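You operate a simulated robot arm through the tools that you are given. There is no shell and no other tool. Be economical: measure what you need, move in short steps, check, and stop when the job is done.

You run a simulated robot arm. Do the job below in one go: nothing can be reset, and whatever is moved stays where it is left.

## Task
Set the brake and start the truck once the WAIT lamp is out.
Fine: fetch the key from its holder; leave the cab door open.
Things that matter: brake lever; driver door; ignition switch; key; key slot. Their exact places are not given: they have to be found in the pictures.

Only the result counts: the job must be done as asked and must still hold three seconds after the hand-in. Knocking over, shifting, dropping, spilling or breaking anything else fails it.

## Robot
A 7-joint arm with a two-finger parallel gripper on a trunk, on a base that drives. Base frame: it is fixed to the floor where the robot stands at the start and does not move with it; the origin is under the middle of the robot, x ahead of it, y to its left, z up. Readings come in cm, degrees, newtons and seconds.
With the tool pointing down near the work surface it reaches from about 22 to 68 cm from the robot's upright axis, wherever it stands. Its first joint turns from -115.0 to 115.0 degrees. Places, roughly: brake lever [60, 10, 70]; driver door [60, -30, 100]; ignition switch [80, -40, 100]; key slot [90, -40, 100]. Payload 3.91 kg.
Tool frame: the origin (TCP) lies between the finger pads and is the grasp point; the fingertips stand 3 cm ahead of it; z points along the fingers, y is the line along which they close. Largest opening 11 cm; finger width 2, thickness 1; the body of the gripper, 4.8 by 11.2 cm, starts 5.5 cm behind the TCP.
Orientation is told as [roll, pitch, yaw] about the base's x, y, z axes, in that order, counted from this pose: with the fingers straight down and closing along the base's y, the tool's x points along the base's -x, its y along +y and its z along -z.

## Interface
- The arm moves only by the tool send_rows. Its argument "plan" is a list of rows, each an object of numbers (a shift or turn left out is 0, a gripper value left out holds the last): "grip": the opening, from 0 (shut) to 1 (fully open); "tx", "ty", "tz": the shift along the base's x, y, z in cm; "rx", "ry", "rz": the turn, a rotation vector about the base's x, y, z in rad. In form: [{"grip": .., "tx": .., "ty": .., "tz": .., "rx": .., "ry": .., "rz": ..}, ...]. A call has 1 to 10 rows; each row shifts and turns the commanded pose from where the row before left it. A row lasts 0.2 s, in which the tool goes at most 5 cm and 8.6 degrees; a call with a longer step from one row to the next is refused whole, and so is a gripper value outside its range. A pose out of reach is approached as far as the arm can. The call stops where the force on the tool passes 90 N (or 10 N more than at its start, if that is more) or the arm is blocked; 0.2 s more then pass. Each finger travels about 10.8 cm/s and halts on what it meets, pressing with about 23 N; the grip force reading is that of the motor and also rises with nothing between the fingers. The clock runs only during rows and for 0.2 s after the last one: add rows that do not move to give the fingers time. The reply holds the time, the measured pose of the TCP, the force on the tool along the base axes, the opening and the grip force, in the units named above and with some noise, with the torque about the TCP (base axes, N m) and any sound that the robot's microphone picked up.
- Cameras (640 x 400 px; columns grow to the right, rows downward): "scene" is now at [2.28, 13.31, 175.36]; the picture's right is [-0.20, -0.98, 0.00], its down [-0.65, 0.13, -0.75] and it looks along [0.74, -0.15, -0.66] (base axes); focal length 214 px, centre (320, 200). "wrist" rides on the gripper at [7.2, 1.7, -10.3] in the tool frame; the picture's right is [-0.23, 0.97, 0.00], its down [-0.76, -0.18, -0.62] and it looks along [-0.61, -0.14, 0.78] (tool axes); focal length 222 px, centre (320, 200).
- get_image(camera): a new picture of that camera. It takes no simulated time.
- move_column(by): slides the trunk up (or, below 0, down) by that many cm; the arm and the scene camera ride with it, the base frame stays. It gives what a move gives, with no picture.
- drive_base(legs): drives the robot by 1 to 6 legs, each [ahead, turn to the left] in cm and degrees, along the robot's own axes; the way and the turn of a leg run together, so that a leg with both is an arc; at most 150 cm and 180 degrees a leg. The arm and the cameras ride along, it lands a little off, and it stops where it bumps. It gives what a move gives.
- pan_tilt(pan, tilt): turns the head with the scene camera to pan (to the left, within 155 degrees either way) and tilt (down, from -29 to 69), counted from straight ahead of the robot. It gives what a move gives.
- point_at(camera, pixels): for up to 12 pixels [column, row] of the newest picture of that camera ("zoom" is the newest enlarged one), the place [x, y, z] in the base frame of the surface seen there, good to about 0.3 cm. It takes no simulated time.
- enlarge(camera, box): a new picture of the part [left, top, right, bottom] of that camera's present view, enlarged. It takes no simulated time.
- hand_in(): hands the job in; it is judged then, once.

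Work in short steps. Measure before you move; look again where a grasp or a placing could have gone wrong, and mend it. You have 80 turns and 52 pictures in all, those below and enlarged ones among them. Open the gripper and draw the arm clear of the work before you hand the job in, unless the task says otherwise; then end with one line.

The tools are called after "Emit:" as a command line: name --argument value ..., lists and objects as JSON in quotes. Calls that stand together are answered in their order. send_rows: Moves the arm, as the interface text tells. Its arguments: {"type":"object","properties":{"plan":{"type":"array","items":{"type":"object","properties":{"grip":{"type":"number"},"tx":{"type":"number"},"ty":{"type":"number"},"tz":{"type":"number"},"rx":{"type":"number"},"ry":{"type":"number"},"rz":{"type":"number"}}}}},"required":["plan"]} The other tools are called the same way: move_column (by) slides the trunk up or down; drive_base (legs) drives the base; pan_tilt (pan, tilt) turns the head that bears the scene camera; get_image (camera) takes a picture; point_at (camera, pixels) gives the place of the surface under pixels of a picture; enlarge (camera, box) takes an enlarged picture of a part of a camera's view; hand_in () hands the job in.

At the start:

```text
t: 0.0
ee_pos: [40.72, -5.95, 161.7]
ee_rot: [0.1, 0.0, 0.0]
force: [-0.7, -0.2, -0.3]
ft_torque: [-0.01, -0.01, 0.01]
width: 11.0
gripper_force: 0.1
trunk travel left (down, up): [-86.0, 13.0]
robot x, y, heading: [-0.3, -0.01, 0.0]
head pan, tilt: [-11.3, 41.1]
```

scene: 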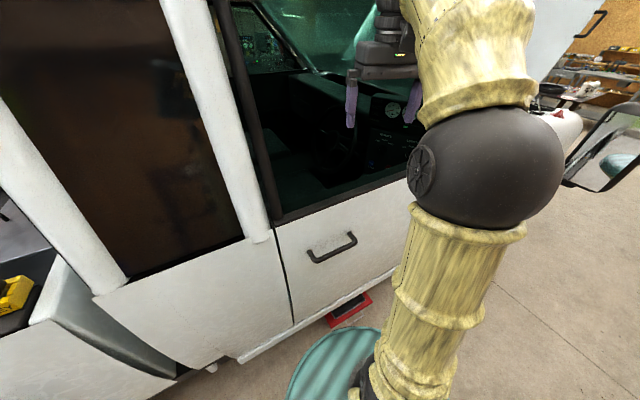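
wrist: 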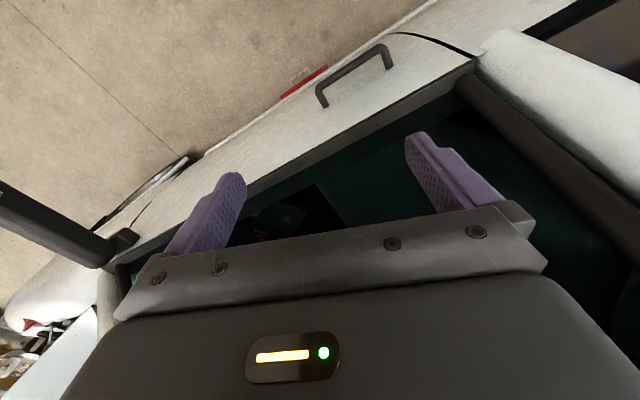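

The scene shows a truck door with a handle near (332,248). I measure points on the door and cab.

Emit:
point_at --camera "scene" --pixels '[[332, 248], [310, 255], [355, 237], [275, 225], [292, 325], [400, 265], [350, 310], [240, 355], [380, 110], [340, 385], [15, 295], [225, 200]]'

Emit:
enlarge --camera "scene" --box '[220, 0, 440, 240]'

```text
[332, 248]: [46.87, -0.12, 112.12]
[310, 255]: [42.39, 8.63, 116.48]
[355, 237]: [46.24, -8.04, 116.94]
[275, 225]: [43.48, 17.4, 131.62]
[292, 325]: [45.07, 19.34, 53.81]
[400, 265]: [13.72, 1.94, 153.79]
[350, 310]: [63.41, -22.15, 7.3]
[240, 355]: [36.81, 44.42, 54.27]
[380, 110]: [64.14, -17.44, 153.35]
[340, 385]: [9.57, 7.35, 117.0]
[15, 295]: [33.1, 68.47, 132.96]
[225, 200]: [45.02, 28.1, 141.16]
```

```text
1.67 times, centred on (330, 120) of scene
```

zoom: 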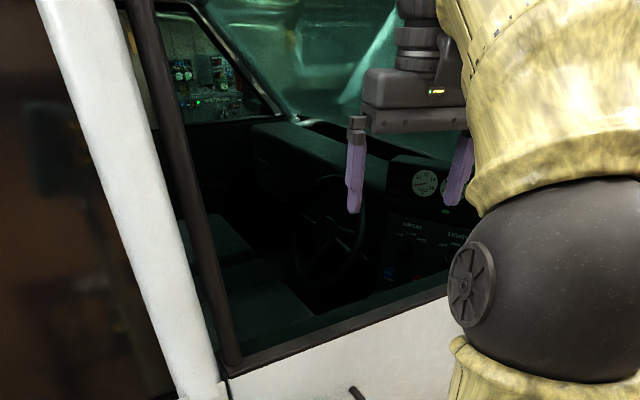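

The door plane sits near x=45, with its rear edge at y≈18. The handle spans y from -8 to 8 at z≈115. Next I look around to the right and left.

Emit:
pan_tilt --pan -60 --tilt 25

Emit:
get_image --camera "scene"

Emit:
pan_tilt --pan 20 --tilt 25

Emit:
get_image --camera "scene"

```text
t: 1.2
ee_pos: [40.7, -5.95, 161.82]
ee_rot: [-0.1, -0.1, 0.0]
force: [-0.1, -0.5, -0.2]
ft_torque: [0.02, -0.01, 0.0]
width: 10.97
gripper_force: 0.0
trunk travel left (down, up): [-86.0, 13.0]
robot x, y, heading: [0.07, 0.39, 0.4]
head pan, tilt: [-60.0, 25.0]
```

```text
48 pictures are left
```

scene: 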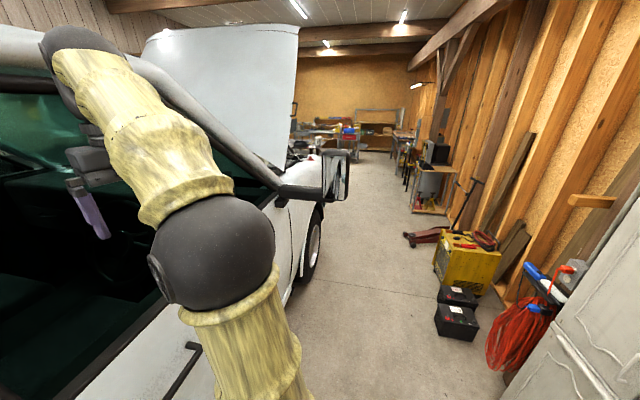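

```text
t: 2.7
ee_pos: [40.7, -5.96, 161.67]
ee_rot: [0.0, 0.1, 0.0]
force: [-0.6, 0.1, 0.2]
ft_torque: [-0.01, -0.02, 0.03]
width: 11.02
gripper_force: 0.0
trunk travel left (down, up): [-86.0, 13.0]
robot x, y, heading: [0.11, 0.14, 0.0]
head pan, tilt: [20.0, 25.0]
```

```text
47 pictures are left
```

scene: 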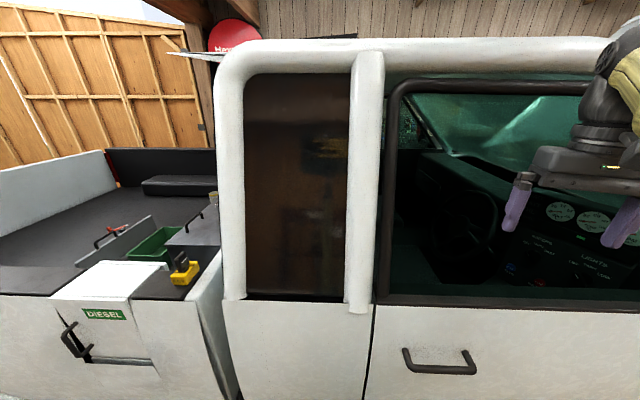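

There is a yellow object at (185,270) on the flatbed corner, which might be the key holder. I enlarge it and the cab.

Emit:
enlarge --camera "scene" --box '[50, 180, 240, 370]'

Emit:
point_at --camera "scene" --pixels '[[185, 272], [182, 260], [210, 198], [75, 345], [480, 240], [560, 212], [530, 270], [405, 355], [475, 365], [440, 370], [500, 100], [395, 110]]'

Emit:
enlarge --camera "scene" --box '[400, 170, 640, 310]'

```text
2.11 times, centred on (145, 275) of scene
```

zoom: 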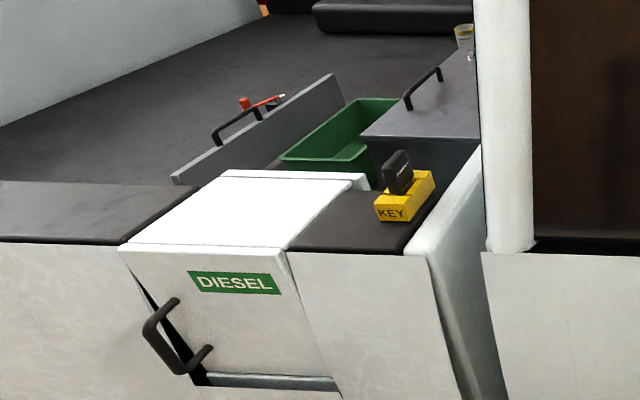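

```text
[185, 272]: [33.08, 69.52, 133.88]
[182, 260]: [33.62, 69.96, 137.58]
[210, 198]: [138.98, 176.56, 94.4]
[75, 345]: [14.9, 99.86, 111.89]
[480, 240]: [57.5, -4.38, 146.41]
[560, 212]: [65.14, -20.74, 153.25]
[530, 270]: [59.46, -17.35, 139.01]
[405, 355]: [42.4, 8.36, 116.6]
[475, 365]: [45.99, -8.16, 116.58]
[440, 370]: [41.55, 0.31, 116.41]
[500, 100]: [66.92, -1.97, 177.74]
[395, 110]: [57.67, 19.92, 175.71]
```

```text
2.67 times, centred on (520, 240) of scene
```

zoom: 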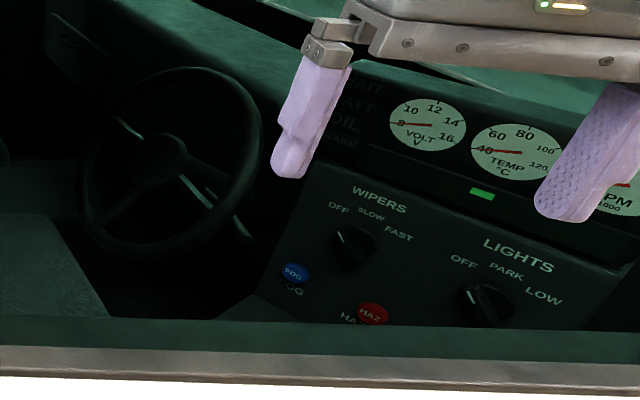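

All the glass points fit one slanted plane, so the door window is closed. The truck is yawed about 13°. I plan to back off before opening the door, so I first check behind the robot.

Emit:
pan_tilt --pan 150 --tilt 30

Emit:
get_image --camera "scene"

Emit:
point_at --camera "scene" --pixels '[[50, 350], [150, 350], [320, 380], [320, 300], [450, 380], [500, 300], [600, 350], [320, 200], [150, 200], [500, 200]]'

```text
t: 4.8
ee_pos: [40.69, -5.99, 161.74]
ee_rot: [0.0, 0.1, 0.0]
force: [0.1, -0.9, 0.1]
ft_torque: [-0.01, 0.01, 0.0]
width: 11.01
gripper_force: 0.0
trunk travel left (down, up): [-86.0, 13.0]
robot x, y, heading: [-0.08, 0.3, 0.2]
head pan, tilt: [150.0, 30.0]
```

```text
44 pictures are left
```

scene: 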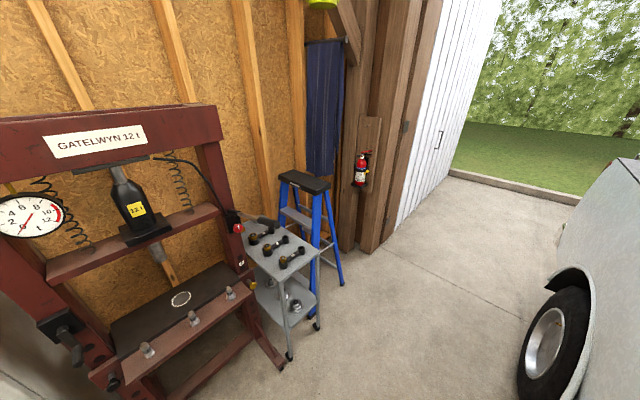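

```text
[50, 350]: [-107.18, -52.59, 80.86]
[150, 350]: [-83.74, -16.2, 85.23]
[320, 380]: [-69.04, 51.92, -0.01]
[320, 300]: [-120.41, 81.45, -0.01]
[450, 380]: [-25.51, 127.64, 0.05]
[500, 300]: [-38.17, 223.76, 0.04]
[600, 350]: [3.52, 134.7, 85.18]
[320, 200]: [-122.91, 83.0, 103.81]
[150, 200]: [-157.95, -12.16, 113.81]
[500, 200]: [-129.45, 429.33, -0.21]
```

A press stands near x≈-80, so I keep my back-off modest. I turn right 45°, back up 34 cm, then turn left 20°.

Emit:
drive_base --legs '[[0, -45], [-34, 0], [0, 20]]'

Emit:
pan_tilt --pan 10 --tilt 30

Emit:
get_image --camera "scene"

```text
t: 11.7
ee_pos: [9.58, 1.07, 161.65]
ee_rot: [0.0, 0.0, -26.4]
force: [0.1, 0.7, -1.3]
ft_torque: [-0.03, -0.01, 0.0]
width: 11.0
gripper_force: 0.0
trunk travel left (down, up): [-86.0, 13.0]
robot x, y, heading: [-23.97, 24.34, -26.2]
head pan, tilt: [150.0, 30.0]
```

```text
t: 13.9
ee_pos: [9.66, 1.05, 161.76]
ee_rot: [-0.1, 0.0, -26.5]
force: [-0.3, -0.4, 0.1]
ft_torque: [0.0, -0.02, -0.01]
width: 10.99
gripper_force: 0.2
trunk travel left (down, up): [-86.0, 13.0]
robot x, y, heading: [-24.19, 24.99, -26.4]
head pan, tilt: [10.0, 30.0]
```

```text
43 pictures are left
```

scene: 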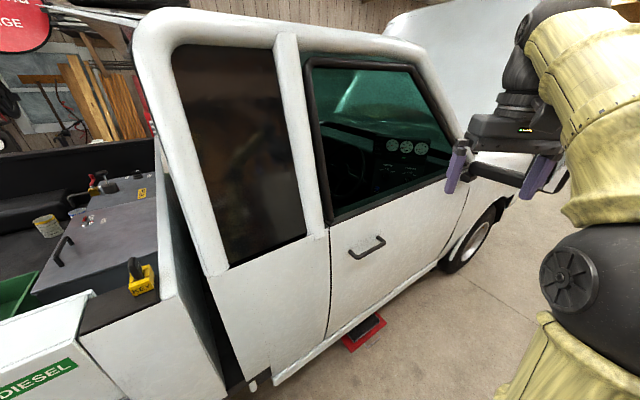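

Good view: the door's front edge runs near (468,185) to (445,255). I measure the door geometry and the handle.

Emit:
point_at --camera "scene" --pixels '[[350, 255], [368, 253], [383, 240], [331, 240], [322, 330], [465, 195], [440, 255], [400, 260], [345, 230], [420, 200], [460, 250], [365, 330]]'

Emit:
enlarge --camera "scene" --box '[310, 190, 480, 300]'

```text
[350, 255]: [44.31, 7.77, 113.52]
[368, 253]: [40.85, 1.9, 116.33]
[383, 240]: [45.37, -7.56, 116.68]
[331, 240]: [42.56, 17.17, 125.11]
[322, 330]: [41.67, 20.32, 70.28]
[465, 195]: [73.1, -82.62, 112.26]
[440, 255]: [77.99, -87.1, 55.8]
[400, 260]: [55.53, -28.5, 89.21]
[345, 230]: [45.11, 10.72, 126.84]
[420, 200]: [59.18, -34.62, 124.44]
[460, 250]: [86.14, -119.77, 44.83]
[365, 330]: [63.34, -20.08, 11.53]
```

```text
3.64 times, centred on (395, 245) of scene
```

zoom: 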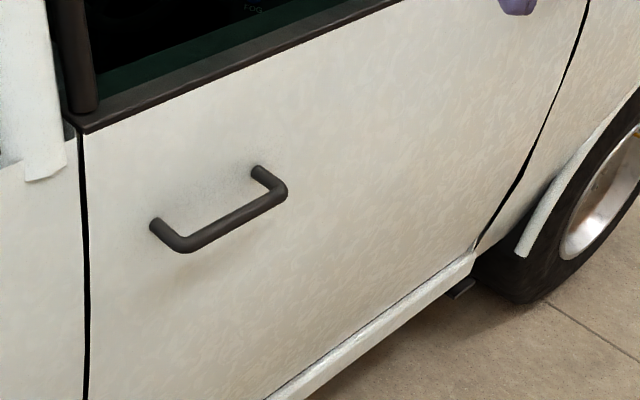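

The door line runs from (42.5,17) to about (74,-84), so the yaw is ~17° and the hinge is at the front. The handle bar is near (41.5,0.5,116). I pitch the tool horizontal while reaching forward.

Emit:
send_rows --plan '[{"tx": 1.3, "ty": -0.6, "rx": -0.0636, "ry": -0.128}, {"tx": 1.3, "ty": -0.6, "rx": -0.0636, "ry": -0.128}, {"tx": 1.3, "ty": -0.6, "rx": -0.0636, "ry": -0.128}, {"tx": 1.3, "ty": -0.6, "rx": -0.0636, "ry": -0.128}, {"tx": 1.3, "ty": -0.6, "rx": -0.0636, "ry": -0.128}, {"tx": 1.3, "ty": -0.6, "rx": -0.0636, "ry": -0.128}, {"tx": 1.3, "ty": -0.6, "rx": -0.0636, "ry": -0.128}, {"tx": 1.3, "ty": -0.6, "rx": -0.0636, "ry": -0.128}, {"tx": 1.3, "ty": -0.6, "rx": -0.0636, "ry": -0.128}, {"tx": 1.3, "ty": -0.6, "rx": -0.0636, "ry": -0.128}]'

Emit:
move_column --by -30

```text
t: 16.3
ee_pos: [19.08, -10.01, 161.54]
ee_rot: [-0.9, -81.8, -33.0]
force: [0.6, 0.6, 0.4]
ft_torque: [0.01, 0.02, -0.09]
width: 11.01
gripper_force: 0.0
trunk travel left (down, up): [-86.0, 13.0]
robot x, y, heading: [-24.27, 24.53, -26.6]
head pan, tilt: [10.0, 30.0]
stopped in row 10: the arm was blocked; the commanded pose is now the measured one
```

```text
t: 19.3
ee_pos: [18.66, -10.28, 131.75]
ee_rot: [0.5, -81.9, -34.6]
force: [0.0, 1.3, 0.7]
ft_torque: [0.0, 0.02, -0.03]
width: 11.0
gripper_force: 0.1
trunk travel left (down, up): [-56.0, 43.0]
robot x, y, heading: [-24.28, 24.54, -26.4]
head pan, tilt: [10.0, 30.0]
```

It was blocked at nearly full pitch. Next I yaw left toward the door normal while moving ahead of the handle.

Emit:
send_rows --plan '[{"tx": 2, "ty": 1, "rz": 0.14}, {"tx": 2, "ty": 1, "rz": 0.14}, {"tx": 2, "ty": 1, "rz": 0.14}, {"tx": 2, "ty": 1, "rz": 0.14}, {"tx": 1, "ty": 1, "rz": 0.14}, {"tx": 1, "ty": 1, "rz": 0.14}, {}]'

```text
t: 20.9
ee_pos: [28.66, -4.23, 131.73]
ee_rot: [0.6, -82.0, 13.7]
force: [0.4, 0.3, 0.2]
ft_torque: [0.01, -0.02, 0.0]
width: 11.02
gripper_force: 0.1
trunk travel left (down, up): [-56.0, 43.0]
robot x, y, heading: [-24.14, 24.86, -26.6]
head pan, tilt: [10.0, 30.0]
```

Yaw is good. Now I finish the pitch and roll 90° so the fingers close vertically.

Emit:
send_rows --plan '[{"rx": 0.034, "ry": -0.136, "rz": 0.05}, {"rx": 0.14, "ry": 0.0425}, {"rx": 0.14, "ry": 0.0425}, {"rx": 0.14, "ry": 0.0425}, {"rx": 0.14, "ry": 0.0425}, {"rx": 0.14, "ry": 0.0425}, {"rx": 0.14, "ry": 0.0425}, {"rx": 0.14, "ry": 0.0425}, {"rx": 0.14, "ry": 0.0425}, {"rx": 0.14, "ry": 0.0425}]'

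Emit:
send_rows --plan '[{"rx": 0.14, "ry": 0.0425}, {"rx": 0.105, "ry": 0.032}, {}]'

Emit:
get_image --camera "wrist"

```text
t: 23.1
ee_pos: [28.68, -4.14, 131.58]
ee_rot: [90.0, -14.5, -73.1]
force: [0.1, -0.1, -0.1]
ft_torque: [-0.02, 0.0, -0.03]
width: 11.0
gripper_force: 0.1
trunk travel left (down, up): [-56.0, 43.0]
robot x, y, heading: [-23.98, 24.78, -26.4]
head pan, tilt: [10.0, 30.0]
```

```text
t: 23.9
ee_pos: [28.58, -4.14, 131.66]
ee_rot: [90.0, 0.0, -73.1]
force: [0.2, 0.0, -0.6]
ft_torque: [0.01, -0.03, 0.01]
width: 11.01
gripper_force: 0.1
trunk travel left (down, up): [-56.0, 43.0]
robot x, y, heading: [-24.36, 24.95, -26.5]
head pan, tilt: [10.0, 30.0]
```

```text
41 pictures are left
```

wrist: 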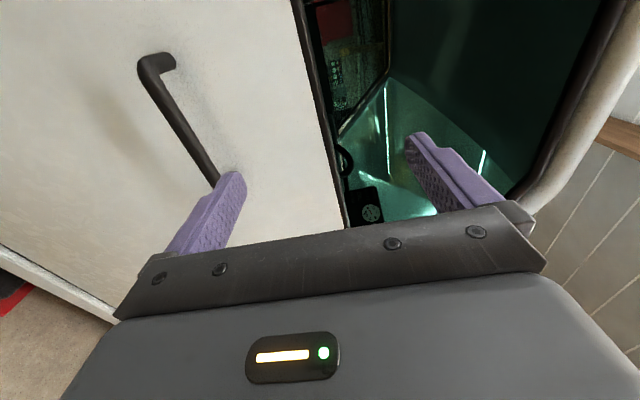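

Orientation is right, with the tool axis along (0.957,0.29,0). I lower the column 15.7 cm and measure the bar again.

Emit:
move_column --by -15.7

Emit:
get_image --camera "wrist"

Emit:
point_at --camera "wrist" --pixels '[[180, 120], [190, 140], [200, 155], [165, 70]]'

```text
t: 25.8
ee_pos: [28.61, -4.3, 116.01]
ee_rot: [90.0, 0.0, -73.1]
force: [-0.3, 0.3, 0.0]
ft_torque: [0.04, 0.0, 0.02]
width: 10.97
gripper_force: 0.1
trunk travel left (down, up): [-40.3, 58.7]
robot x, y, heading: [-24.27, 24.53, -26.7]
head pan, tilt: [10.0, 30.0]
```

```text
40 pictures are left
```

wrist: 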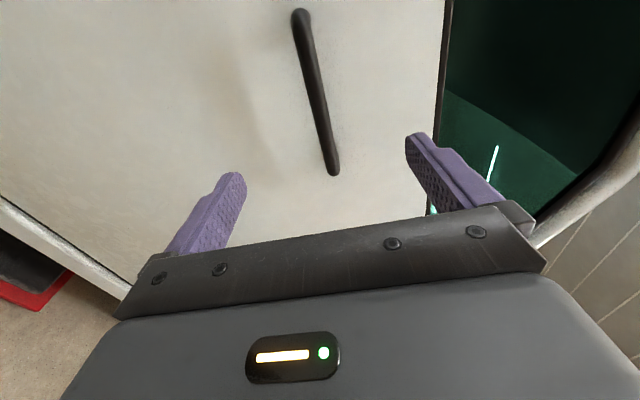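

```text
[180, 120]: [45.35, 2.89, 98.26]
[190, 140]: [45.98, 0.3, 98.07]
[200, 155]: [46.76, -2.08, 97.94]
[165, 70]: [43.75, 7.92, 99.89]
```

The bar now runs from (300,15) to (334,170), between the fingers. I measure it.

Emit:
point_at --camera "wrist" --pixels '[[303, 30], [310, 65], [317, 95], [325, 130], [332, 165], [250, 95], [330, 215]]'

```text
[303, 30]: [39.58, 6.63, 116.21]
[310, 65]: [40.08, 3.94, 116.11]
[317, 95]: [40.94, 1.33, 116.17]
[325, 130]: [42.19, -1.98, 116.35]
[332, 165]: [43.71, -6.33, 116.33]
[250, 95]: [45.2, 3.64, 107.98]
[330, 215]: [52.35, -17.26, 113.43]
```

The bar centre is about (42.1,0.3,116.2). I advance along the tool axis to it and close.

Emit:
send_rows --plan '[{"tx": 3.3, "ty": 1.1}, {"tx": 3.3, "ty": 1.1}, {"tx": 3.3, "ty": 1.1}, {"tx": 3.3, "ty": 1.1, "tz": 0.2}, {"grip": 0}, {"grip": 0}, {"grip": 0}, {"grip": 0}]'

```text
t: 27.6
ee_pos: [32.99, 4.02, 116.95]
ee_rot: [90.0, 0.1, -73.2]
force: [-0.9, 0.4, -0.5]
ft_torque: [-0.04, -0.01, 0.02]
width: 0.03
gripper_force: 23.2
out of reach, approached as far as the arm can: row 1, 2, 3, 4
trunk travel left (down, up): [-40.3, 58.7]
robot x, y, heading: [-24.25, 24.2, -26.3]
head pan, tilt: [10.0, 30.0]
```

It was out of reach at 61 cm from the axis. I open, retreat, drive 14 cm closer and try again.

Emit:
send_rows --plan '[{"grip": 1, "tx": -3, "ty": -0.5}, {"tx": -3, "ty": -0.5}, {"tx": -3, "ty": -0.5}, {"tx": -3, "ty": -0.5}, {}, {}]'

Emit:
drive_base --legs '[[14, 0]]'

```text
t: 28.9
ee_pos: [20.99, 1.92, 116.75]
ee_rot: [89.9, -0.1, -73.1]
force: [0.5, -0.2, 0.7]
ft_torque: [-0.01, -0.02, -0.01]
width: 10.99
gripper_force: 0.0
trunk travel left (down, up): [-40.3, 58.7]
robot x, y, heading: [-23.98, 24.38, -26.6]
head pan, tilt: [10.0, 30.0]
```

```text
t: 30.4
ee_pos: [33.62, -4.41, 116.8]
ee_rot: [90.0, 0.0, -73.2]
force: [0.4, -0.3, -0.1]
ft_torque: [0.03, -0.03, 0.0]
width: 10.99
gripper_force: 0.2
trunk travel left (down, up): [-40.3, 58.7]
robot x, y, heading: [-11.35, 18.07, -26.7]
head pan, tilt: [10.0, 30.0]
```

Now I advance to the bar: (8.4, 4.5, -0.5).

Emit:
send_rows --plan '[{"ty": 2.0, "tz": -0.5}, {"tx": 2.8, "ty": 0.8}, {"tx": 2.8, "ty": 0.8}, {"tx": 2.8, "ty": 0.8}, {"grip": 0}, {"grip": 0}, {"grip": 0}, {"grip": 0}]'

```text
t: 32.2
ee_pos: [41.97, -0.04, 115.98]
ee_rot: [89.5, 0.0, -73.2]
force: [-16.0, 3.7, -37.1]
ft_torque: [-0.24, 0.05, 0.16]
width: 1.79
gripper_force: 45.4
trunk travel left (down, up): [-40.3, 58.7]
robot x, y, heading: [-11.56, 18.34, -26.2]
head pan, tilt: [10.0, 30.0]
```

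Gripped the bar (width 1.8). I relieve the vertical load slightly and start pulling along the arc.

Emit:
send_rows --plan '[{"tz": -0.3}, {"tx": -1.68, "ty": -0.66, "rz": 0.02}, {"tx": -1.68, "ty": -0.7, "rz": 0.02}, {"tx": -1.65, "ty": -0.73, "rz": 0.02}, {"tx": -1.63, "ty": -0.76, "rz": 0.02}]'

```text
t: 33.4
ee_pos: [35.16, -3.12, 116.01]
ee_rot: [90.1, 0.0, -68.9]
force: [-2.1, -4.4, -11.9]
ft_torque: [-0.18, -0.04, -0.13]
width: 1.79
gripper_force: 45.3
trunk travel left (down, up): [-40.3, 58.7]
robot x, y, heading: [-11.78, 18.1, -26.2]
head pan, tilt: [10.0, 30.0]
```

The door opens smoothly. I continue along the arc.

Emit:
send_rows --plan '[{"tx": -3.2, "ty": -1.66, "rz": 0.04}, {"tx": -3.14, "ty": -1.79, "rz": 0.04}, {"tx": -3.06, "ty": -1.91, "rz": 0.04}, {"tx": -2.99, "ty": -2.04, "rz": 0.04}, {"tx": -2.9, "ty": -2.16, "rz": 0.04}, {"tx": -2.81, "ty": -2.27, "rz": 0.04}]'

Emit:
get_image --camera "scene"

```text
t: 35.0
ee_pos: [21.05, -11.63, 116.08]
ee_rot: [89.6, 0.1, -48.6]
force: [0.4, -5.1, 2.6]
ft_torque: [0.2, -0.22, -0.41]
width: 1.77
gripper_force: 45.1
trunk travel left (down, up): [-40.3, 58.7]
robot x, y, heading: [-11.83, 18.12, -26.4]
head pan, tilt: [10.0, 30.0]
stopped in row 6: the arm was blocked; the commanded pose is now the measured one
```

```text
39 pictures are left
```

scene: 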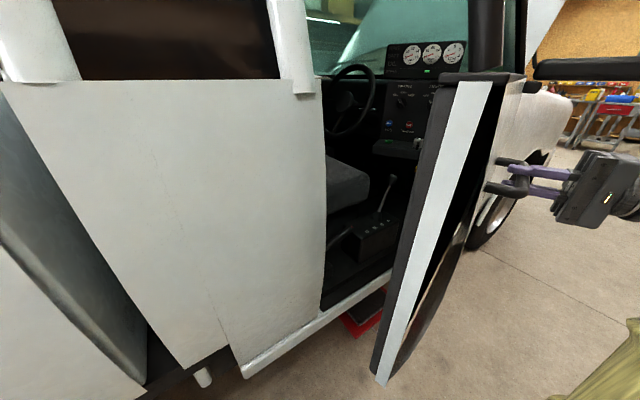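

The door is partly open. I can see a lever at (380,200) and the dash panel at (415,110). I measure key points before releasing.

Emit:
point_at --camera "scene" --pixels '[[445, 85], [440, 130], [385, 370], [515, 78], [393, 178], [370, 225], [417, 147], [400, 125], [412, 55], [350, 70], [345, 190], [325, 290]]'

Emit:
enlarge --camera "scene" --box '[320, 30, 480, 270]'

```text
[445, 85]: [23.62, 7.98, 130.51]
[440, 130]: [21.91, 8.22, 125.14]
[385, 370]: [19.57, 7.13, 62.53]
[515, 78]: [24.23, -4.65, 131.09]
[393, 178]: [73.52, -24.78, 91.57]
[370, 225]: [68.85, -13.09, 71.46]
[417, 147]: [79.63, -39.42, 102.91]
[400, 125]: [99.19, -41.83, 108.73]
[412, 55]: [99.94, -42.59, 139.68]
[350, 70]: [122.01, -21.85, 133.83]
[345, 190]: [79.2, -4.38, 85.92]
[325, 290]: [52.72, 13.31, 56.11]
```

```text
1.67 times, centred on (400, 150) of scene
```

zoom: 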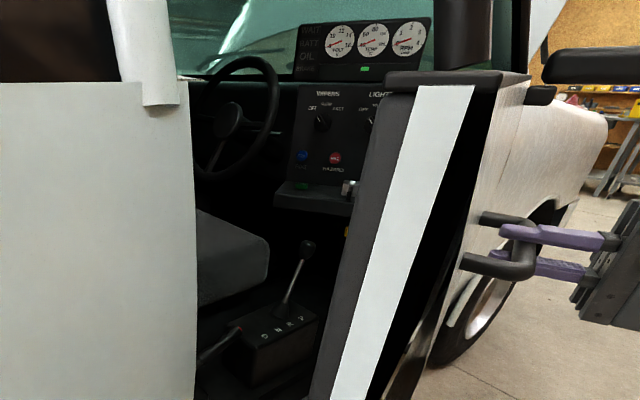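

The door is open about 15°. The key cylinder is near (79.6,-39.4,103). The lever at zoom (300,260) is the gear selector, and the brake lever seems to be at (225,340). I release the handle and retreat.

Emit:
send_rows --plan '[{"grip": 1}, {"grip": 1}, {"grip": 1}, {"tx": -2.2, "ty": -2}, {"tx": -2.2, "ty": -2}, {"tx": -2.2, "ty": -2}, {"tx": -2.2, "ty": -2}]'

```text
t: 36.6
ee_pos: [11.87, -19.81, 115.88]
ee_rot: [89.5, 0.1, -48.4]
force: [-0.3, 0.1, -0.4]
ft_torque: [-0.01, 0.01, 0.04]
width: 10.99
gripper_force: 0.0
trunk travel left (down, up): [-40.3, 58.7]
robot x, y, heading: [-11.95, 18.42, -26.4]
head pan, tilt: [10.0, 30.0]
```

I drive back 25 cm to make room.

Emit:
drive_base --legs '[[-25, 0]]'

Emit:
send_rows --plan '[{"grip": 0, "tx": 1, "ty": 3, "rz": -0.145}, {"tx": 1, "ty": 3, "rz": -0.145}, {"tx": 1, "ty": 3, "rz": -0.145}, {"tx": 1, "ty": 3, "rz": -0.145}, {"tx": 1, "ty": 3, "rz": -0.145}, {"tx": 1, "ty": 3, "rz": -0.145}, {"tx": 1, "ty": 2, "rz": -0.145}, {"tx": 1, "ty": 2, "rz": -0.145}]'

```text
t: 38.7
ee_pos: [-11.46, -8.18, 115.88]
ee_rot: [89.5, 0.2, -48.5]
force: [0.8, 0.6, -0.1]
ft_torque: [0.0, -0.02, -0.01]
width: 10.99
gripper_force: 0.2
trunk travel left (down, up): [-40.3, 58.7]
robot x, y, heading: [-35.07, 29.96, -26.4]
head pan, tilt: [10.0, 30.0]
```

```text
t: 40.5
ee_pos: [-2.22, 1.95, 107.46]
ee_rot: [91.9, -0.5, -105.5]
force: [0.1, -0.8, -0.3]
ft_torque: [-0.02, -0.01, -0.03]
width: 0.0
gripper_force: 23.1
out of reach, approached as far as the arm can: row 5, 6, 7, 8
trunk travel left (down, up): [-40.3, 58.7]
robot x, y, heading: [-34.63, 30.26, -26.2]
head pan, tilt: [10.0, 30.0]
```

Tool heading is now -15°. I go around the door edge at (22,8) on its +y side.

Emit:
send_rows --plan '[{"tx": 3, "ty": 4}, {"tx": 3.5, "ty": 3.5}, {"tx": 3.5, "ty": 3}, {"tx": 3.5, "ty": 3, "tz": 1}, {"tx": 3.5, "ty": 2, "tz": 1}, {"tx": 3.5, "ty": 1, "tz": 1, "rz": -0.1}, {"tx": 3.5, "ty": 0, "tz": 1, "rz": -0.1}, {"tx": 3.5, "rz": -0.1}, {"tx": 3, "rz": -0.1}]'

Emit:
get_image --camera "scene"

```text
t: 42.2
ee_pos: [22.67, 12.68, 113.97]
ee_rot: [89.9, -2.1, -114.1]
force: [-19.3, 48.6, 0.6]
ft_torque: [0.36, -0.56, 0.69]
width: 0.0
gripper_force: 23.3
out of reach, approached as far as the arm can: row 1, 5, 6, 7, 8
trunk travel left (down, up): [-40.3, 58.7]
robot x, y, heading: [-34.86, 30.03, -26.4]
head pan, tilt: [10.0, 30.0]
stopped in row 8: the force on the tool passed its limit at 240 N (the readings are from after the stop); the commanded pose is now the measured one
```

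```text
37 pictures are left
```

scene: 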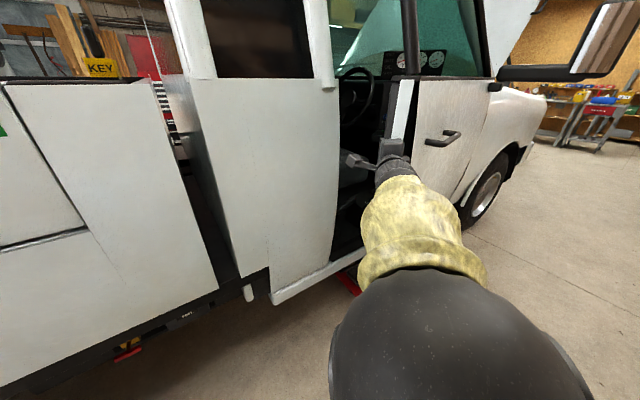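

The fingertips met the door edge and the arm is at its reach limit. I shift +y 9 cm, then drive 12 cm forward so the hand passes the edge.

Emit:
send_rows --plan '[{"tx": -1, "ty": 3}, {"ty": 3}, {"ty": 3}, {"ty": 1}]'

Emit:
drive_base --legs '[[12, 0]]'

Emit:
get_image --camera "scene"

```text
t: 43.2
ee_pos: [20.66, 13.95, 117.75]
ee_rot: [89.4, -1.4, -115.0]
force: [0.3, 0.0, 0.3]
ft_torque: [0.01, 0.04, 0.0]
width: 0.02
gripper_force: 23.5
out of reach, approached as far as the arm can: row 1, 2, 3, 4
trunk travel left (down, up): [-40.3, 58.7]
robot x, y, heading: [-35.38, 30.14, -26.2]
head pan, tilt: [10.0, 30.0]
```

```text
t: 44.5
ee_pos: [29.22, 10.47, 117.55]
ee_rot: [89.1, -1.6, -114.6]
force: [-4.1, 12.8, 3.5]
ft_torque: [-0.05, 0.18, -1.0]
width: 0.02
gripper_force: 23.1
trunk travel left (down, up): [-40.3, 58.7]
robot x, y, heading: [-26.47, 25.35, -26.7]
head pan, tilt: [10.0, 30.0]
stopped in leg 1: the robot was blocked; the commanded pose is now the measured one
```

```text
36 pictures are left
```

scene: 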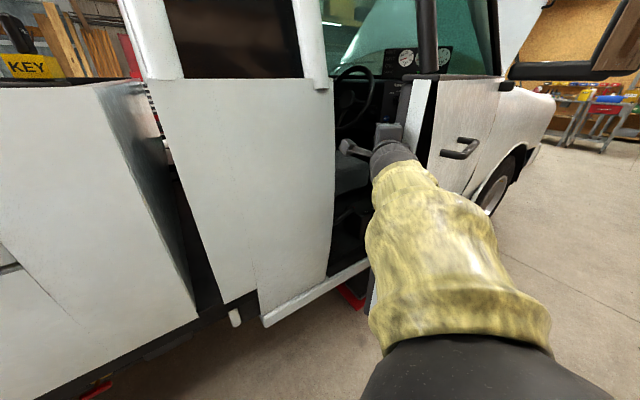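

The hand is still against the edge. I turn the base left to swing clear, then drive forward past the edge.

Emit:
drive_base --legs '[[-2, 8], [9, 0]]'

Emit:
get_image --camera "scene"

```text
t: 46.4
ee_pos: [37.65, 15.62, 117.35]
ee_rot: [88.7, -1.4, -106.9]
force: [1.0, -0.2, -1.0]
ft_torque: [0.0, 0.0, -0.03]
width: 0.0
gripper_force: 23.0
trunk travel left (down, up): [-40.3, 58.7]
robot x, y, heading: [-19.81, 23.63, -18.6]
head pan, tilt: [10.0, 30.0]
```

```text
35 pictures are left
```

scene: 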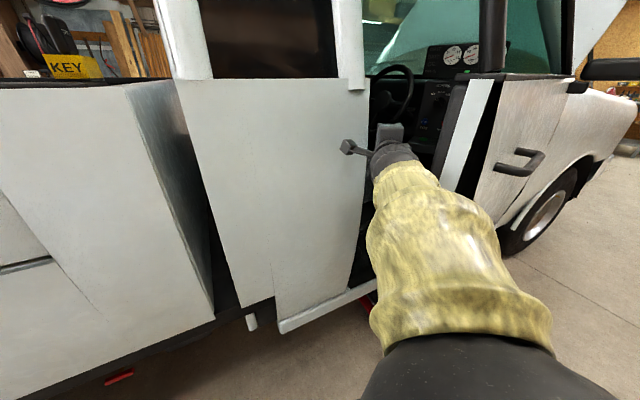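

The hand is past the edge at (37.6,15.6). I turn the base right so the arm sweeps the door open from inside.

Emit:
drive_base --legs '[[0, -30]]'

Emit:
get_image --camera "scene"

```text
t: 47.8
ee_pos: [35.76, 7.25, 117.34]
ee_rot: [89.0, -1.5, -115.5]
force: [0.1, 1.3, 0.2]
ft_torque: [0.01, -0.01, -0.02]
width: 0.01
gripper_force: 23.1
trunk travel left (down, up): [-40.3, 58.7]
robot x, y, heading: [-19.68, 23.96, -27.8]
head pan, tilt: [10.0, 30.0]
stopped in leg 1: the robot was blocked; the commanded pose is now the measured one
```

```text
34 pictures are left
```

scene: 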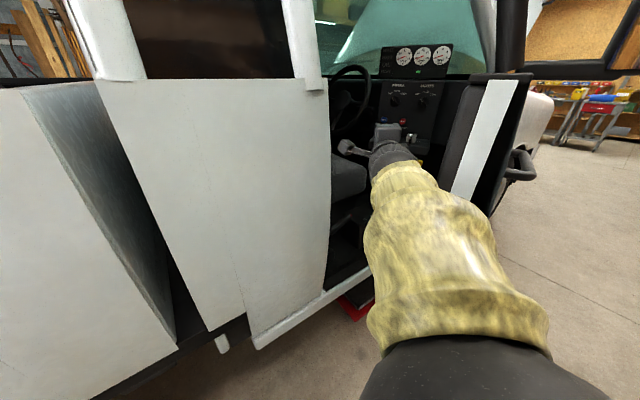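

The door moved a bit and then blocked on the forearm. I measure the door edge.

Emit:
point_at --camera "scene" --pixels '[[480, 85], [525, 78], [455, 170], [470, 130], [515, 165], [425, 180], [400, 175]]'

Emit:
get_image --camera "wrist"

```text
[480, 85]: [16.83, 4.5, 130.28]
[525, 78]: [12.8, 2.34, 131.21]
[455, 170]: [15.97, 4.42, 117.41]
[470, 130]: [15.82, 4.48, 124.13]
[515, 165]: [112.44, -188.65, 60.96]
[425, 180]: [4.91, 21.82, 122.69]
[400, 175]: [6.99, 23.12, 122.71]
```

```text
33 pictures are left
```

wrist: 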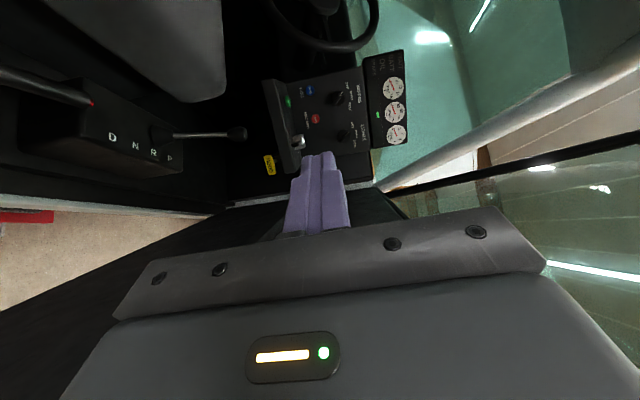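

The wrist view now shows the brake lever at (50,90), the key switch at (298,142) and the panel. I push the door outward with the hand.

Emit:
send_rows --plan '[{"tx": -2, "ty": -2, "rz": -0.04}, {"tx": -2, "ty": -2, "rz": -0.04}, {"tx": -2, "ty": -2, "rz": -0.04}, {"tx": -2, "ty": -2, "rz": -0.04}, {"tx": -2, "ty": -2, "rz": -0.04}, {"tx": -2, "ty": -2, "rz": -0.04}]'

```text
t: 49.2
ee_pos: [23.71, -4.99, 117.37]
ee_rot: [88.7, -1.5, -129.4]
force: [-0.1, -0.4, 0.3]
ft_torque: [-0.02, 0.01, 0.01]
width: 0.0
gripper_force: 23.4
trunk travel left (down, up): [-40.3, 58.7]
robot x, y, heading: [-19.85, 24.12, -27.8]
head pan, tilt: [10.0, 30.0]
```

It moves freely, so I keep sweeping.

Emit:
send_rows --plan '[{"tx": -2, "ty": -2.5, "rz": -0.04}, {"tx": -2, "ty": -2.5, "rz": -0.04}, {"tx": -2, "ty": -2.5, "rz": -0.04}, {"tx": -2, "ty": -2.5, "rz": -0.04}, {"tx": -1, "ty": -2.5, "rz": -0.04}, {"tx": -1, "ty": -2.5, "rz": -0.04}]'

Emit:
get_image --camera "scene"

```text
t: 50.6
ee_pos: [13.78, -19.97, 117.44]
ee_rot: [88.9, -1.4, -143.2]
force: [0.5, 0.0, 0.5]
ft_torque: [-0.03, 0.01, 0.01]
width: 0.0
gripper_force: 23.0
trunk travel left (down, up): [-40.3, 58.7]
robot x, y, heading: [-19.95, 23.76, -27.8]
head pan, tilt: [10.0, 30.0]
```

```text
32 pictures are left
```

scene: 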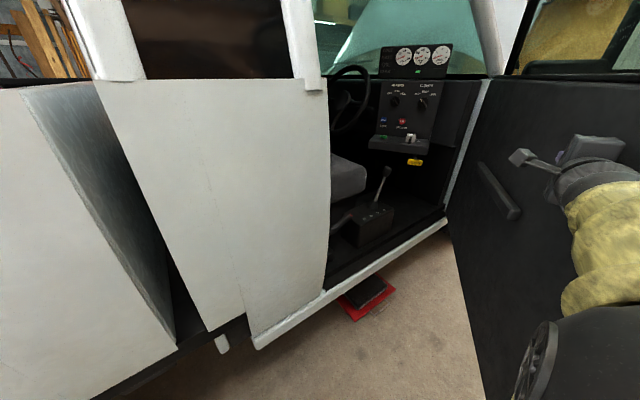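

The door is swinging wide. I measure the door and the interior targets, and zoom in on the interior.

Emit:
point_at --camera "scene" --pixels '[[480, 85], [475, 170], [485, 385], [500, 190], [462, 150], [350, 215], [388, 170], [411, 136], [415, 162], [400, 262], [447, 215], [405, 60]]'

Emit:
enlarge --camera "scene" --box '[320, 30, 480, 130]'

Emit:
enlarge --camera "scene" --box '[310, 110, 470, 270]'

```text
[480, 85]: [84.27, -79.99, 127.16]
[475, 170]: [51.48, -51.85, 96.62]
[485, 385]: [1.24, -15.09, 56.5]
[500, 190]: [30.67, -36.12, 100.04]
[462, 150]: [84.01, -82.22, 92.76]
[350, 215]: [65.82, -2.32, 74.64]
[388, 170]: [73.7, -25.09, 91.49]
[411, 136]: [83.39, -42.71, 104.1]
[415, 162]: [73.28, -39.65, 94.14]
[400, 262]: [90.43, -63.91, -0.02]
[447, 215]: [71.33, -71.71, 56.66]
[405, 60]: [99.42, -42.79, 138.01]
```

```text
4.00 times, centred on (400, 80) of scene
```

zoom: 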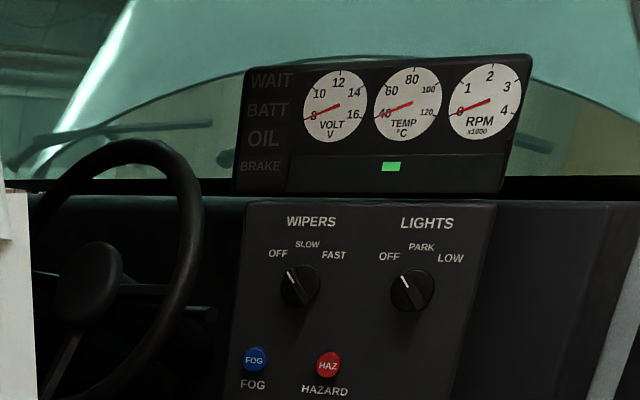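

```text
2.50 times, centred on (390, 190) of scene
```

zoom: 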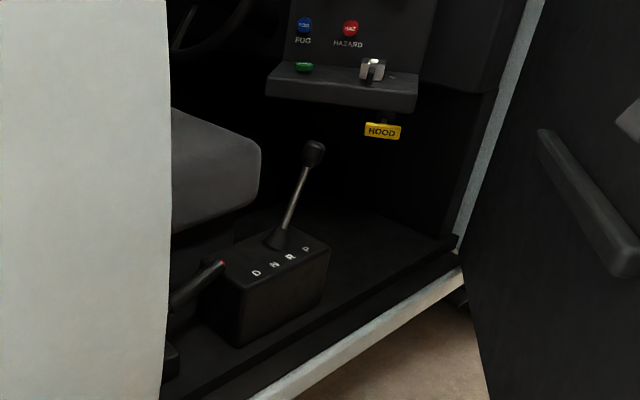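

The door is about 36° open, and I want ~55° so the robot can stand in the opening. I push it with the hand while driving in stages.

Emit:
drive_base --legs '[[18, -25], [15, 0]]'

Emit:
get_image --camera "scene"

```text
t: 53.8
ee_pos: [15.22, -53.1, 117.59]
ee_rot: [88.8, -1.5, -167.7]
force: [-0.3, -0.7, -0.6]
ft_torque: [-0.02, 0.01, 0.0]
width: 0.02
gripper_force: 23.0
trunk travel left (down, up): [-40.3, 58.7]
robot x, y, heading: [3.33, 0.66, -52.3]
head pan, tilt: [10.0, 30.0]
```

```text
29 pictures are left
```

scene: 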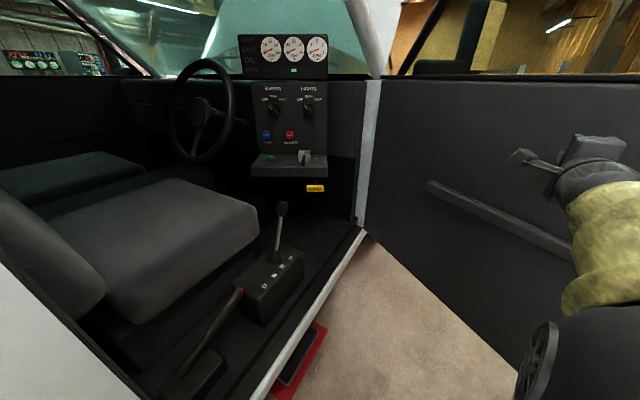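

The brake lever is visible from (210,340) to its red tip at (240,291). One more push, 12 cm ahead.

Emit:
drive_base --legs '[[12, -6]]'

Emit:
get_image --camera "scene"

Emit:
enlarge --camera "scene" --box '[220, 90, 380, 200]'

```text
t: 55.1
ee_pos: [16.32, -64.04, 117.57]
ee_rot: [88.7, -1.6, -173.8]
force: [0.1, -0.4, -1.0]
ft_torque: [0.0, 0.0, -0.01]
width: 0.01
gripper_force: 23.2
trunk travel left (down, up): [-40.3, 58.7]
robot x, y, heading: [9.56, -9.41, -58.7]
head pan, tilt: [10.0, 30.0]
```

```text
28 pictures are left
```

scene: 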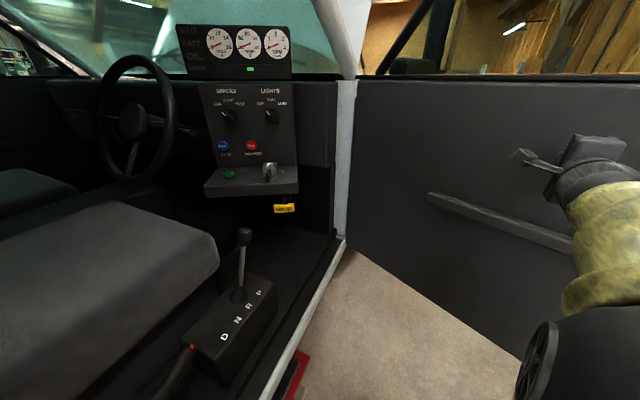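

```text
3.64 times, centred on (300, 145) of scene
```

zoom: 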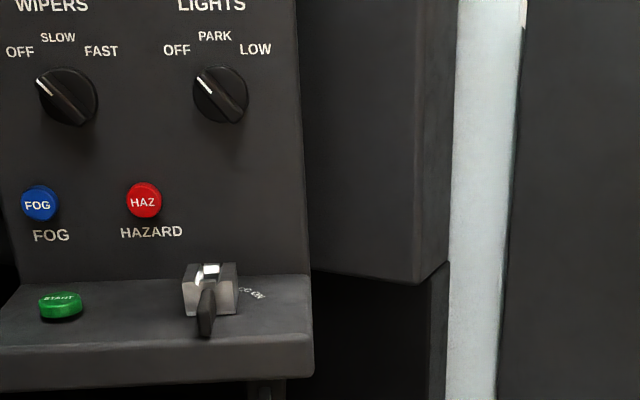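

The shelf has a green START button, a metal key block and a black switch lever with ACC/ON labels. I zoom in harder and measure.

Emit:
enlarge --camera "scene" --box '[250, 150, 300, 200]'

Emit:
point_at --camera "scene" --pixels '[[229, 174], [271, 177], [270, 162], [265, 169], [279, 170], [245, 180], [290, 185], [192, 347], [178, 375], [243, 232], [245, 150], [247, 335]]'

```text
8.00 times, centred on (275, 175) of scene
```

zoom: 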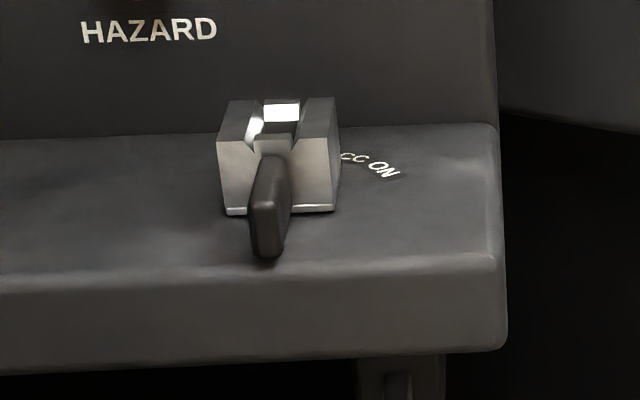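

```text
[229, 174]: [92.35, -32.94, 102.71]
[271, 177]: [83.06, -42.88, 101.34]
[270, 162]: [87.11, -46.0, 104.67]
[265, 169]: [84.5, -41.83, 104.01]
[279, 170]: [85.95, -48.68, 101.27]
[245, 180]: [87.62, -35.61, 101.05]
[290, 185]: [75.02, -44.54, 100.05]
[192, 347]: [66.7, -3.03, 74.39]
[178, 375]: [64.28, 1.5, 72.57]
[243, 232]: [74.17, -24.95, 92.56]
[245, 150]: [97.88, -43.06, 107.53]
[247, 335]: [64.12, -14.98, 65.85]
```

I back the hand off the door by turning the base left, with the arm over free space toward the cab opening.

Emit:
drive_base --legs '[[-3, 62]]'

Emit:
pan_tilt --pan 0 --tilt 50

Emit:
get_image --camera "scene"

```text
t: 59.5
ee_pos: [58.64, -27.78, 117.46]
ee_rot: [88.8, -1.5, -111.8]
force: [0.4, 0.4, -0.1]
ft_torque: [0.0, 0.0, 0.01]
width: 0.0
gripper_force: 22.8
trunk travel left (down, up): [-40.3, 58.7]
robot x, y, heading: [7.2, -7.91, 4.0]
head pan, tilt: [10.0, 30.0]
```

```text
t: 60.3
ee_pos: [58.58, -27.69, 117.53]
ee_rot: [88.8, -1.4, -111.8]
force: [0.2, -0.5, 0.2]
ft_torque: [0.0, -0.03, -0.01]
width: 0.0
gripper_force: 22.4
trunk travel left (down, up): [-40.3, 58.7]
robot x, y, heading: [7.1, -8.13, 3.5]
head pan, tilt: [0.0, 50.0]
```

```text
25 pictures are left
```

scene: 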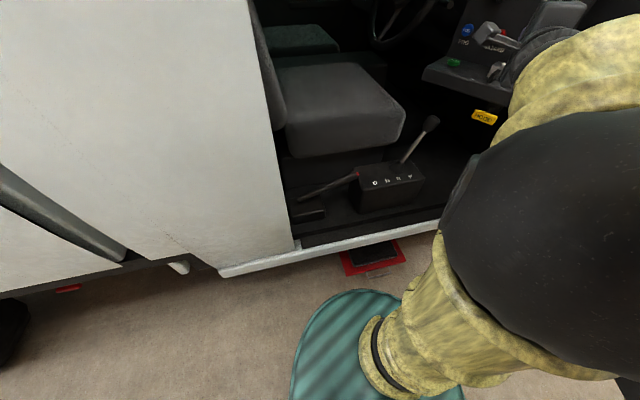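

Lever visible from (300,200) to (357,174), with its base at (308,213). I measure it and the surrounding clearances.

Emit:
point_at --camera "scene" --pixels '[[357, 174], [345, 178], [330, 186], [315, 193], [302, 200], [308, 213], [290, 150], [280, 130], [360, 240], [290, 240], [385, 195], [402, 120]]'

Emit:
enlarge --camera "scene" --box '[270, 110, 450, 250]'

```text
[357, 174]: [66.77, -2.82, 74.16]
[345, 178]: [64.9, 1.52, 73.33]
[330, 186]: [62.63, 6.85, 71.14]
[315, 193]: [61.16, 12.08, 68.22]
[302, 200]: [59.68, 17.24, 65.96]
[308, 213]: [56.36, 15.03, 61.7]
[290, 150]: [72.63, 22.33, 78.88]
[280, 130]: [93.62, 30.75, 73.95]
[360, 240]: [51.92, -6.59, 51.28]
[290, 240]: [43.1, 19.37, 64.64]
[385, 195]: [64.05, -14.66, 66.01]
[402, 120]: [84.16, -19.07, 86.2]
```

```text
2.86 times, centred on (360, 180) of scene
```

zoom: 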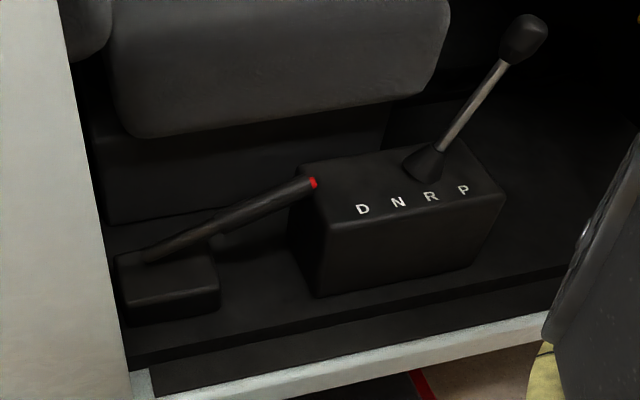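

Lever runs from a pivot near (59,18,63) to its tip at (66.8,-2.8,74.2). I retract the hand, yaw it to +17°, and lower the column.

Emit:
send_rows --plan '[{"tx": -4, "ty": 1}, {"tx": -4, "ty": 2}, {"tx": -4, "ty": 3}, {"tx": -3, "ty": 3, "rz": 0.13}, {"ty": 3, "rz": 0.14}, {"ty": 3, "rz": 0.14}, {"ty": 3, "rz": 0.14}, {"ty": 3, "rz": 0.13}, {"grip": 0.6}]'

Emit:
move_column --by -38

Emit:
get_image --camera "wrist"

```text
t: 62.3
ee_pos: [53.75, -12.36, 114.99]
ee_rot: [88.6, -1.3, -72.7]
force: [1.1, 0.3, -0.3]
ft_torque: [0.0, -0.03, 0.01]
width: 6.6
gripper_force: 0.0
out of reach, approached as far as the arm can: row 2, 3, 4, 6
trunk travel left (down, up): [-40.3, 58.7]
robot x, y, heading: [7.27, -8.41, 3.7]
head pan, tilt: [0.0, 50.0]
```

```text
t: 63.6
ee_pos: [49.63, -9.77, 90.02]
ee_rot: [70.2, 14.9, -74.0]
force: [-0.5, -0.9, 0.9]
ft_torque: [0.0, 0.05, 0.03]
width: 6.61
gripper_force: 0.1
trunk travel left (down, up): [-33.2, 65.8]
robot x, y, heading: [6.61, -8.02, 3.5]
head pan, tilt: [0.0, 50.0]
stopped: the arm was blocked; the commanded pose is now the measured one
```

```text
23 pictures are left
```

wrist: 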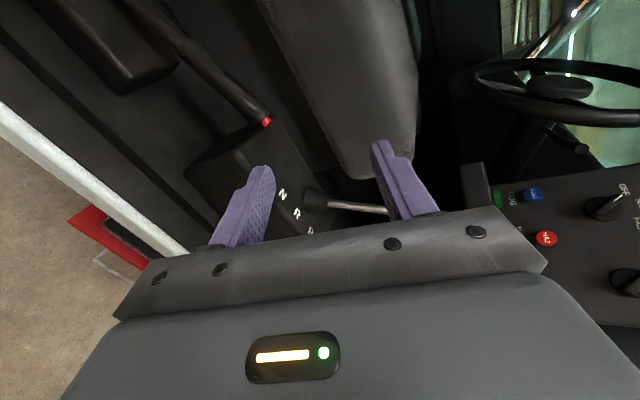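

Something on the arm was blocked while lowering. I look from the scene camera.

Emit:
get_image --camera "scene"

Emit:
point_at --camera "scene" --pixels '[[450, 200], [500, 120], [520, 60], [560, 220], [420, 300], [400, 360]]'

```text
22 pictures are left
```

scene: 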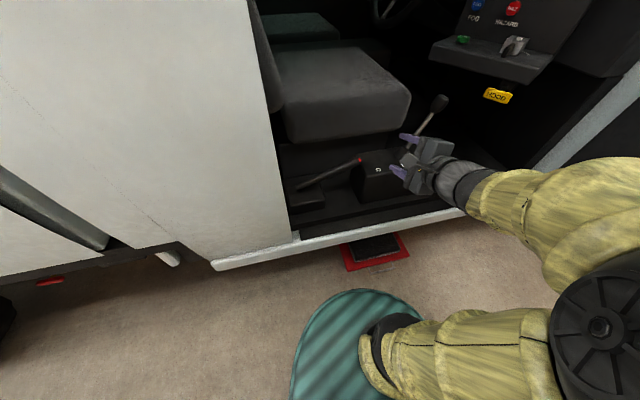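

```text
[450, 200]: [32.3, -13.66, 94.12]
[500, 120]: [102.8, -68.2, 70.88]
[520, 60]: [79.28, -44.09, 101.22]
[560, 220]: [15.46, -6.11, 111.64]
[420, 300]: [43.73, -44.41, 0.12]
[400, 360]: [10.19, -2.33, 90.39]
```

The arm bent oddly but nothing looks struck. I retract the hand a little, level it, and lower in small amounts.

Emit:
send_rows --plan '[{"tx": -2, "ty": -0.5}, {"tx": -2, "ty": -0.5}, {"tx": -1}]'

Emit:
move_column --by -10

```text
t: 64.4
ee_pos: [47.3, -10.82, 87.64]
ee_rot: [68.1, 16.9, -73.8]
force: [0.2, 0.2, 0.1]
ft_torque: [-0.01, -0.01, -0.02]
width: 6.59
gripper_force: 0.0
out of reach, approached as far as the arm can: row 2, 3
trunk travel left (down, up): [-33.2, 65.8]
robot x, y, heading: [6.89, -8.39, 3.6]
head pan, tilt: [0.0, 50.0]
```

```text
t: 65.8
ee_pos: [47.6, -11.36, 76.92]
ee_rot: [67.5, 17.5, -74.6]
force: [-0.1, -0.4, -0.4]
ft_torque: [0.01, 0.01, 0.0]
width: 6.58
gripper_force: 0.0
trunk travel left (down, up): [-23.2, 75.8]
robot x, y, heading: [7.29, -7.91, 3.6]
head pan, tilt: [0.0, 50.0]
```

Lowering works now. The tool points 21° down, so I level it, tilt the closing line to match the lever, and move to a pre-grasp pose.

Emit:
send_rows --plan '[{"tx": 1, "ty": 1, "rx": 0.047, "ry": -0.114}, {"tx": 1, "ty": 1, "rx": 0.047, "ry": -0.114}, {"tx": 1, "ty": 1, "rx": 0.047, "ry": -0.114}, {"tx": 1, "ty": 1.5, "tz": -0.5, "rx": -0.135, "ry": -0.056}, {"tx": 1, "ty": 1.5, "tz": -1, "rx": -0.135, "ry": -0.056}, {"tx": 1, "ty": 1.5, "tz": -1, "rx": -0.135, "ry": -0.056}, {"tx": 1, "ty": 1, "tz": -1, "rx": -0.135, "ry": -0.056}, {"tx": 1, "ty": 1, "tz": -1, "rx": -0.135, "ry": -0.056}, {"rz": -0.09}]'

Emit:
get_image --camera "wrist"

```text
t: 67.8
ee_pos: [57.81, -2.83, 78.19]
ee_rot: [93.2, -26.5, -73.3]
force: [0.4, -0.5, 0.7]
ft_torque: [0.0, 0.0, 0.03]
width: 6.6
gripper_force: 0.0
out of reach, approached as far as the arm can: row 1, 2, 3
trunk travel left (down, up): [-23.2, 75.8]
robot x, y, heading: [6.95, -7.87, 3.5]
head pan, tilt: [0.0, 50.0]
```

```text
21 pictures are left
```

wrist: 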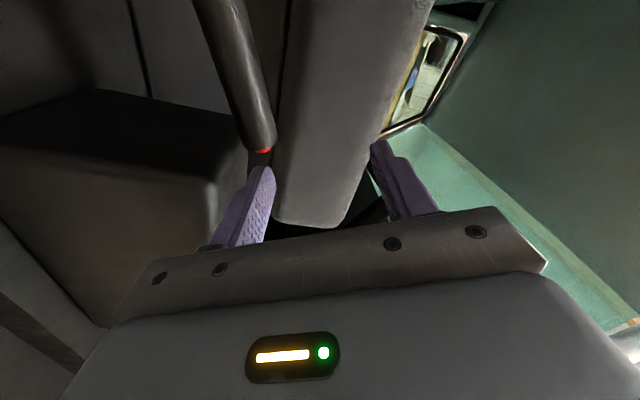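

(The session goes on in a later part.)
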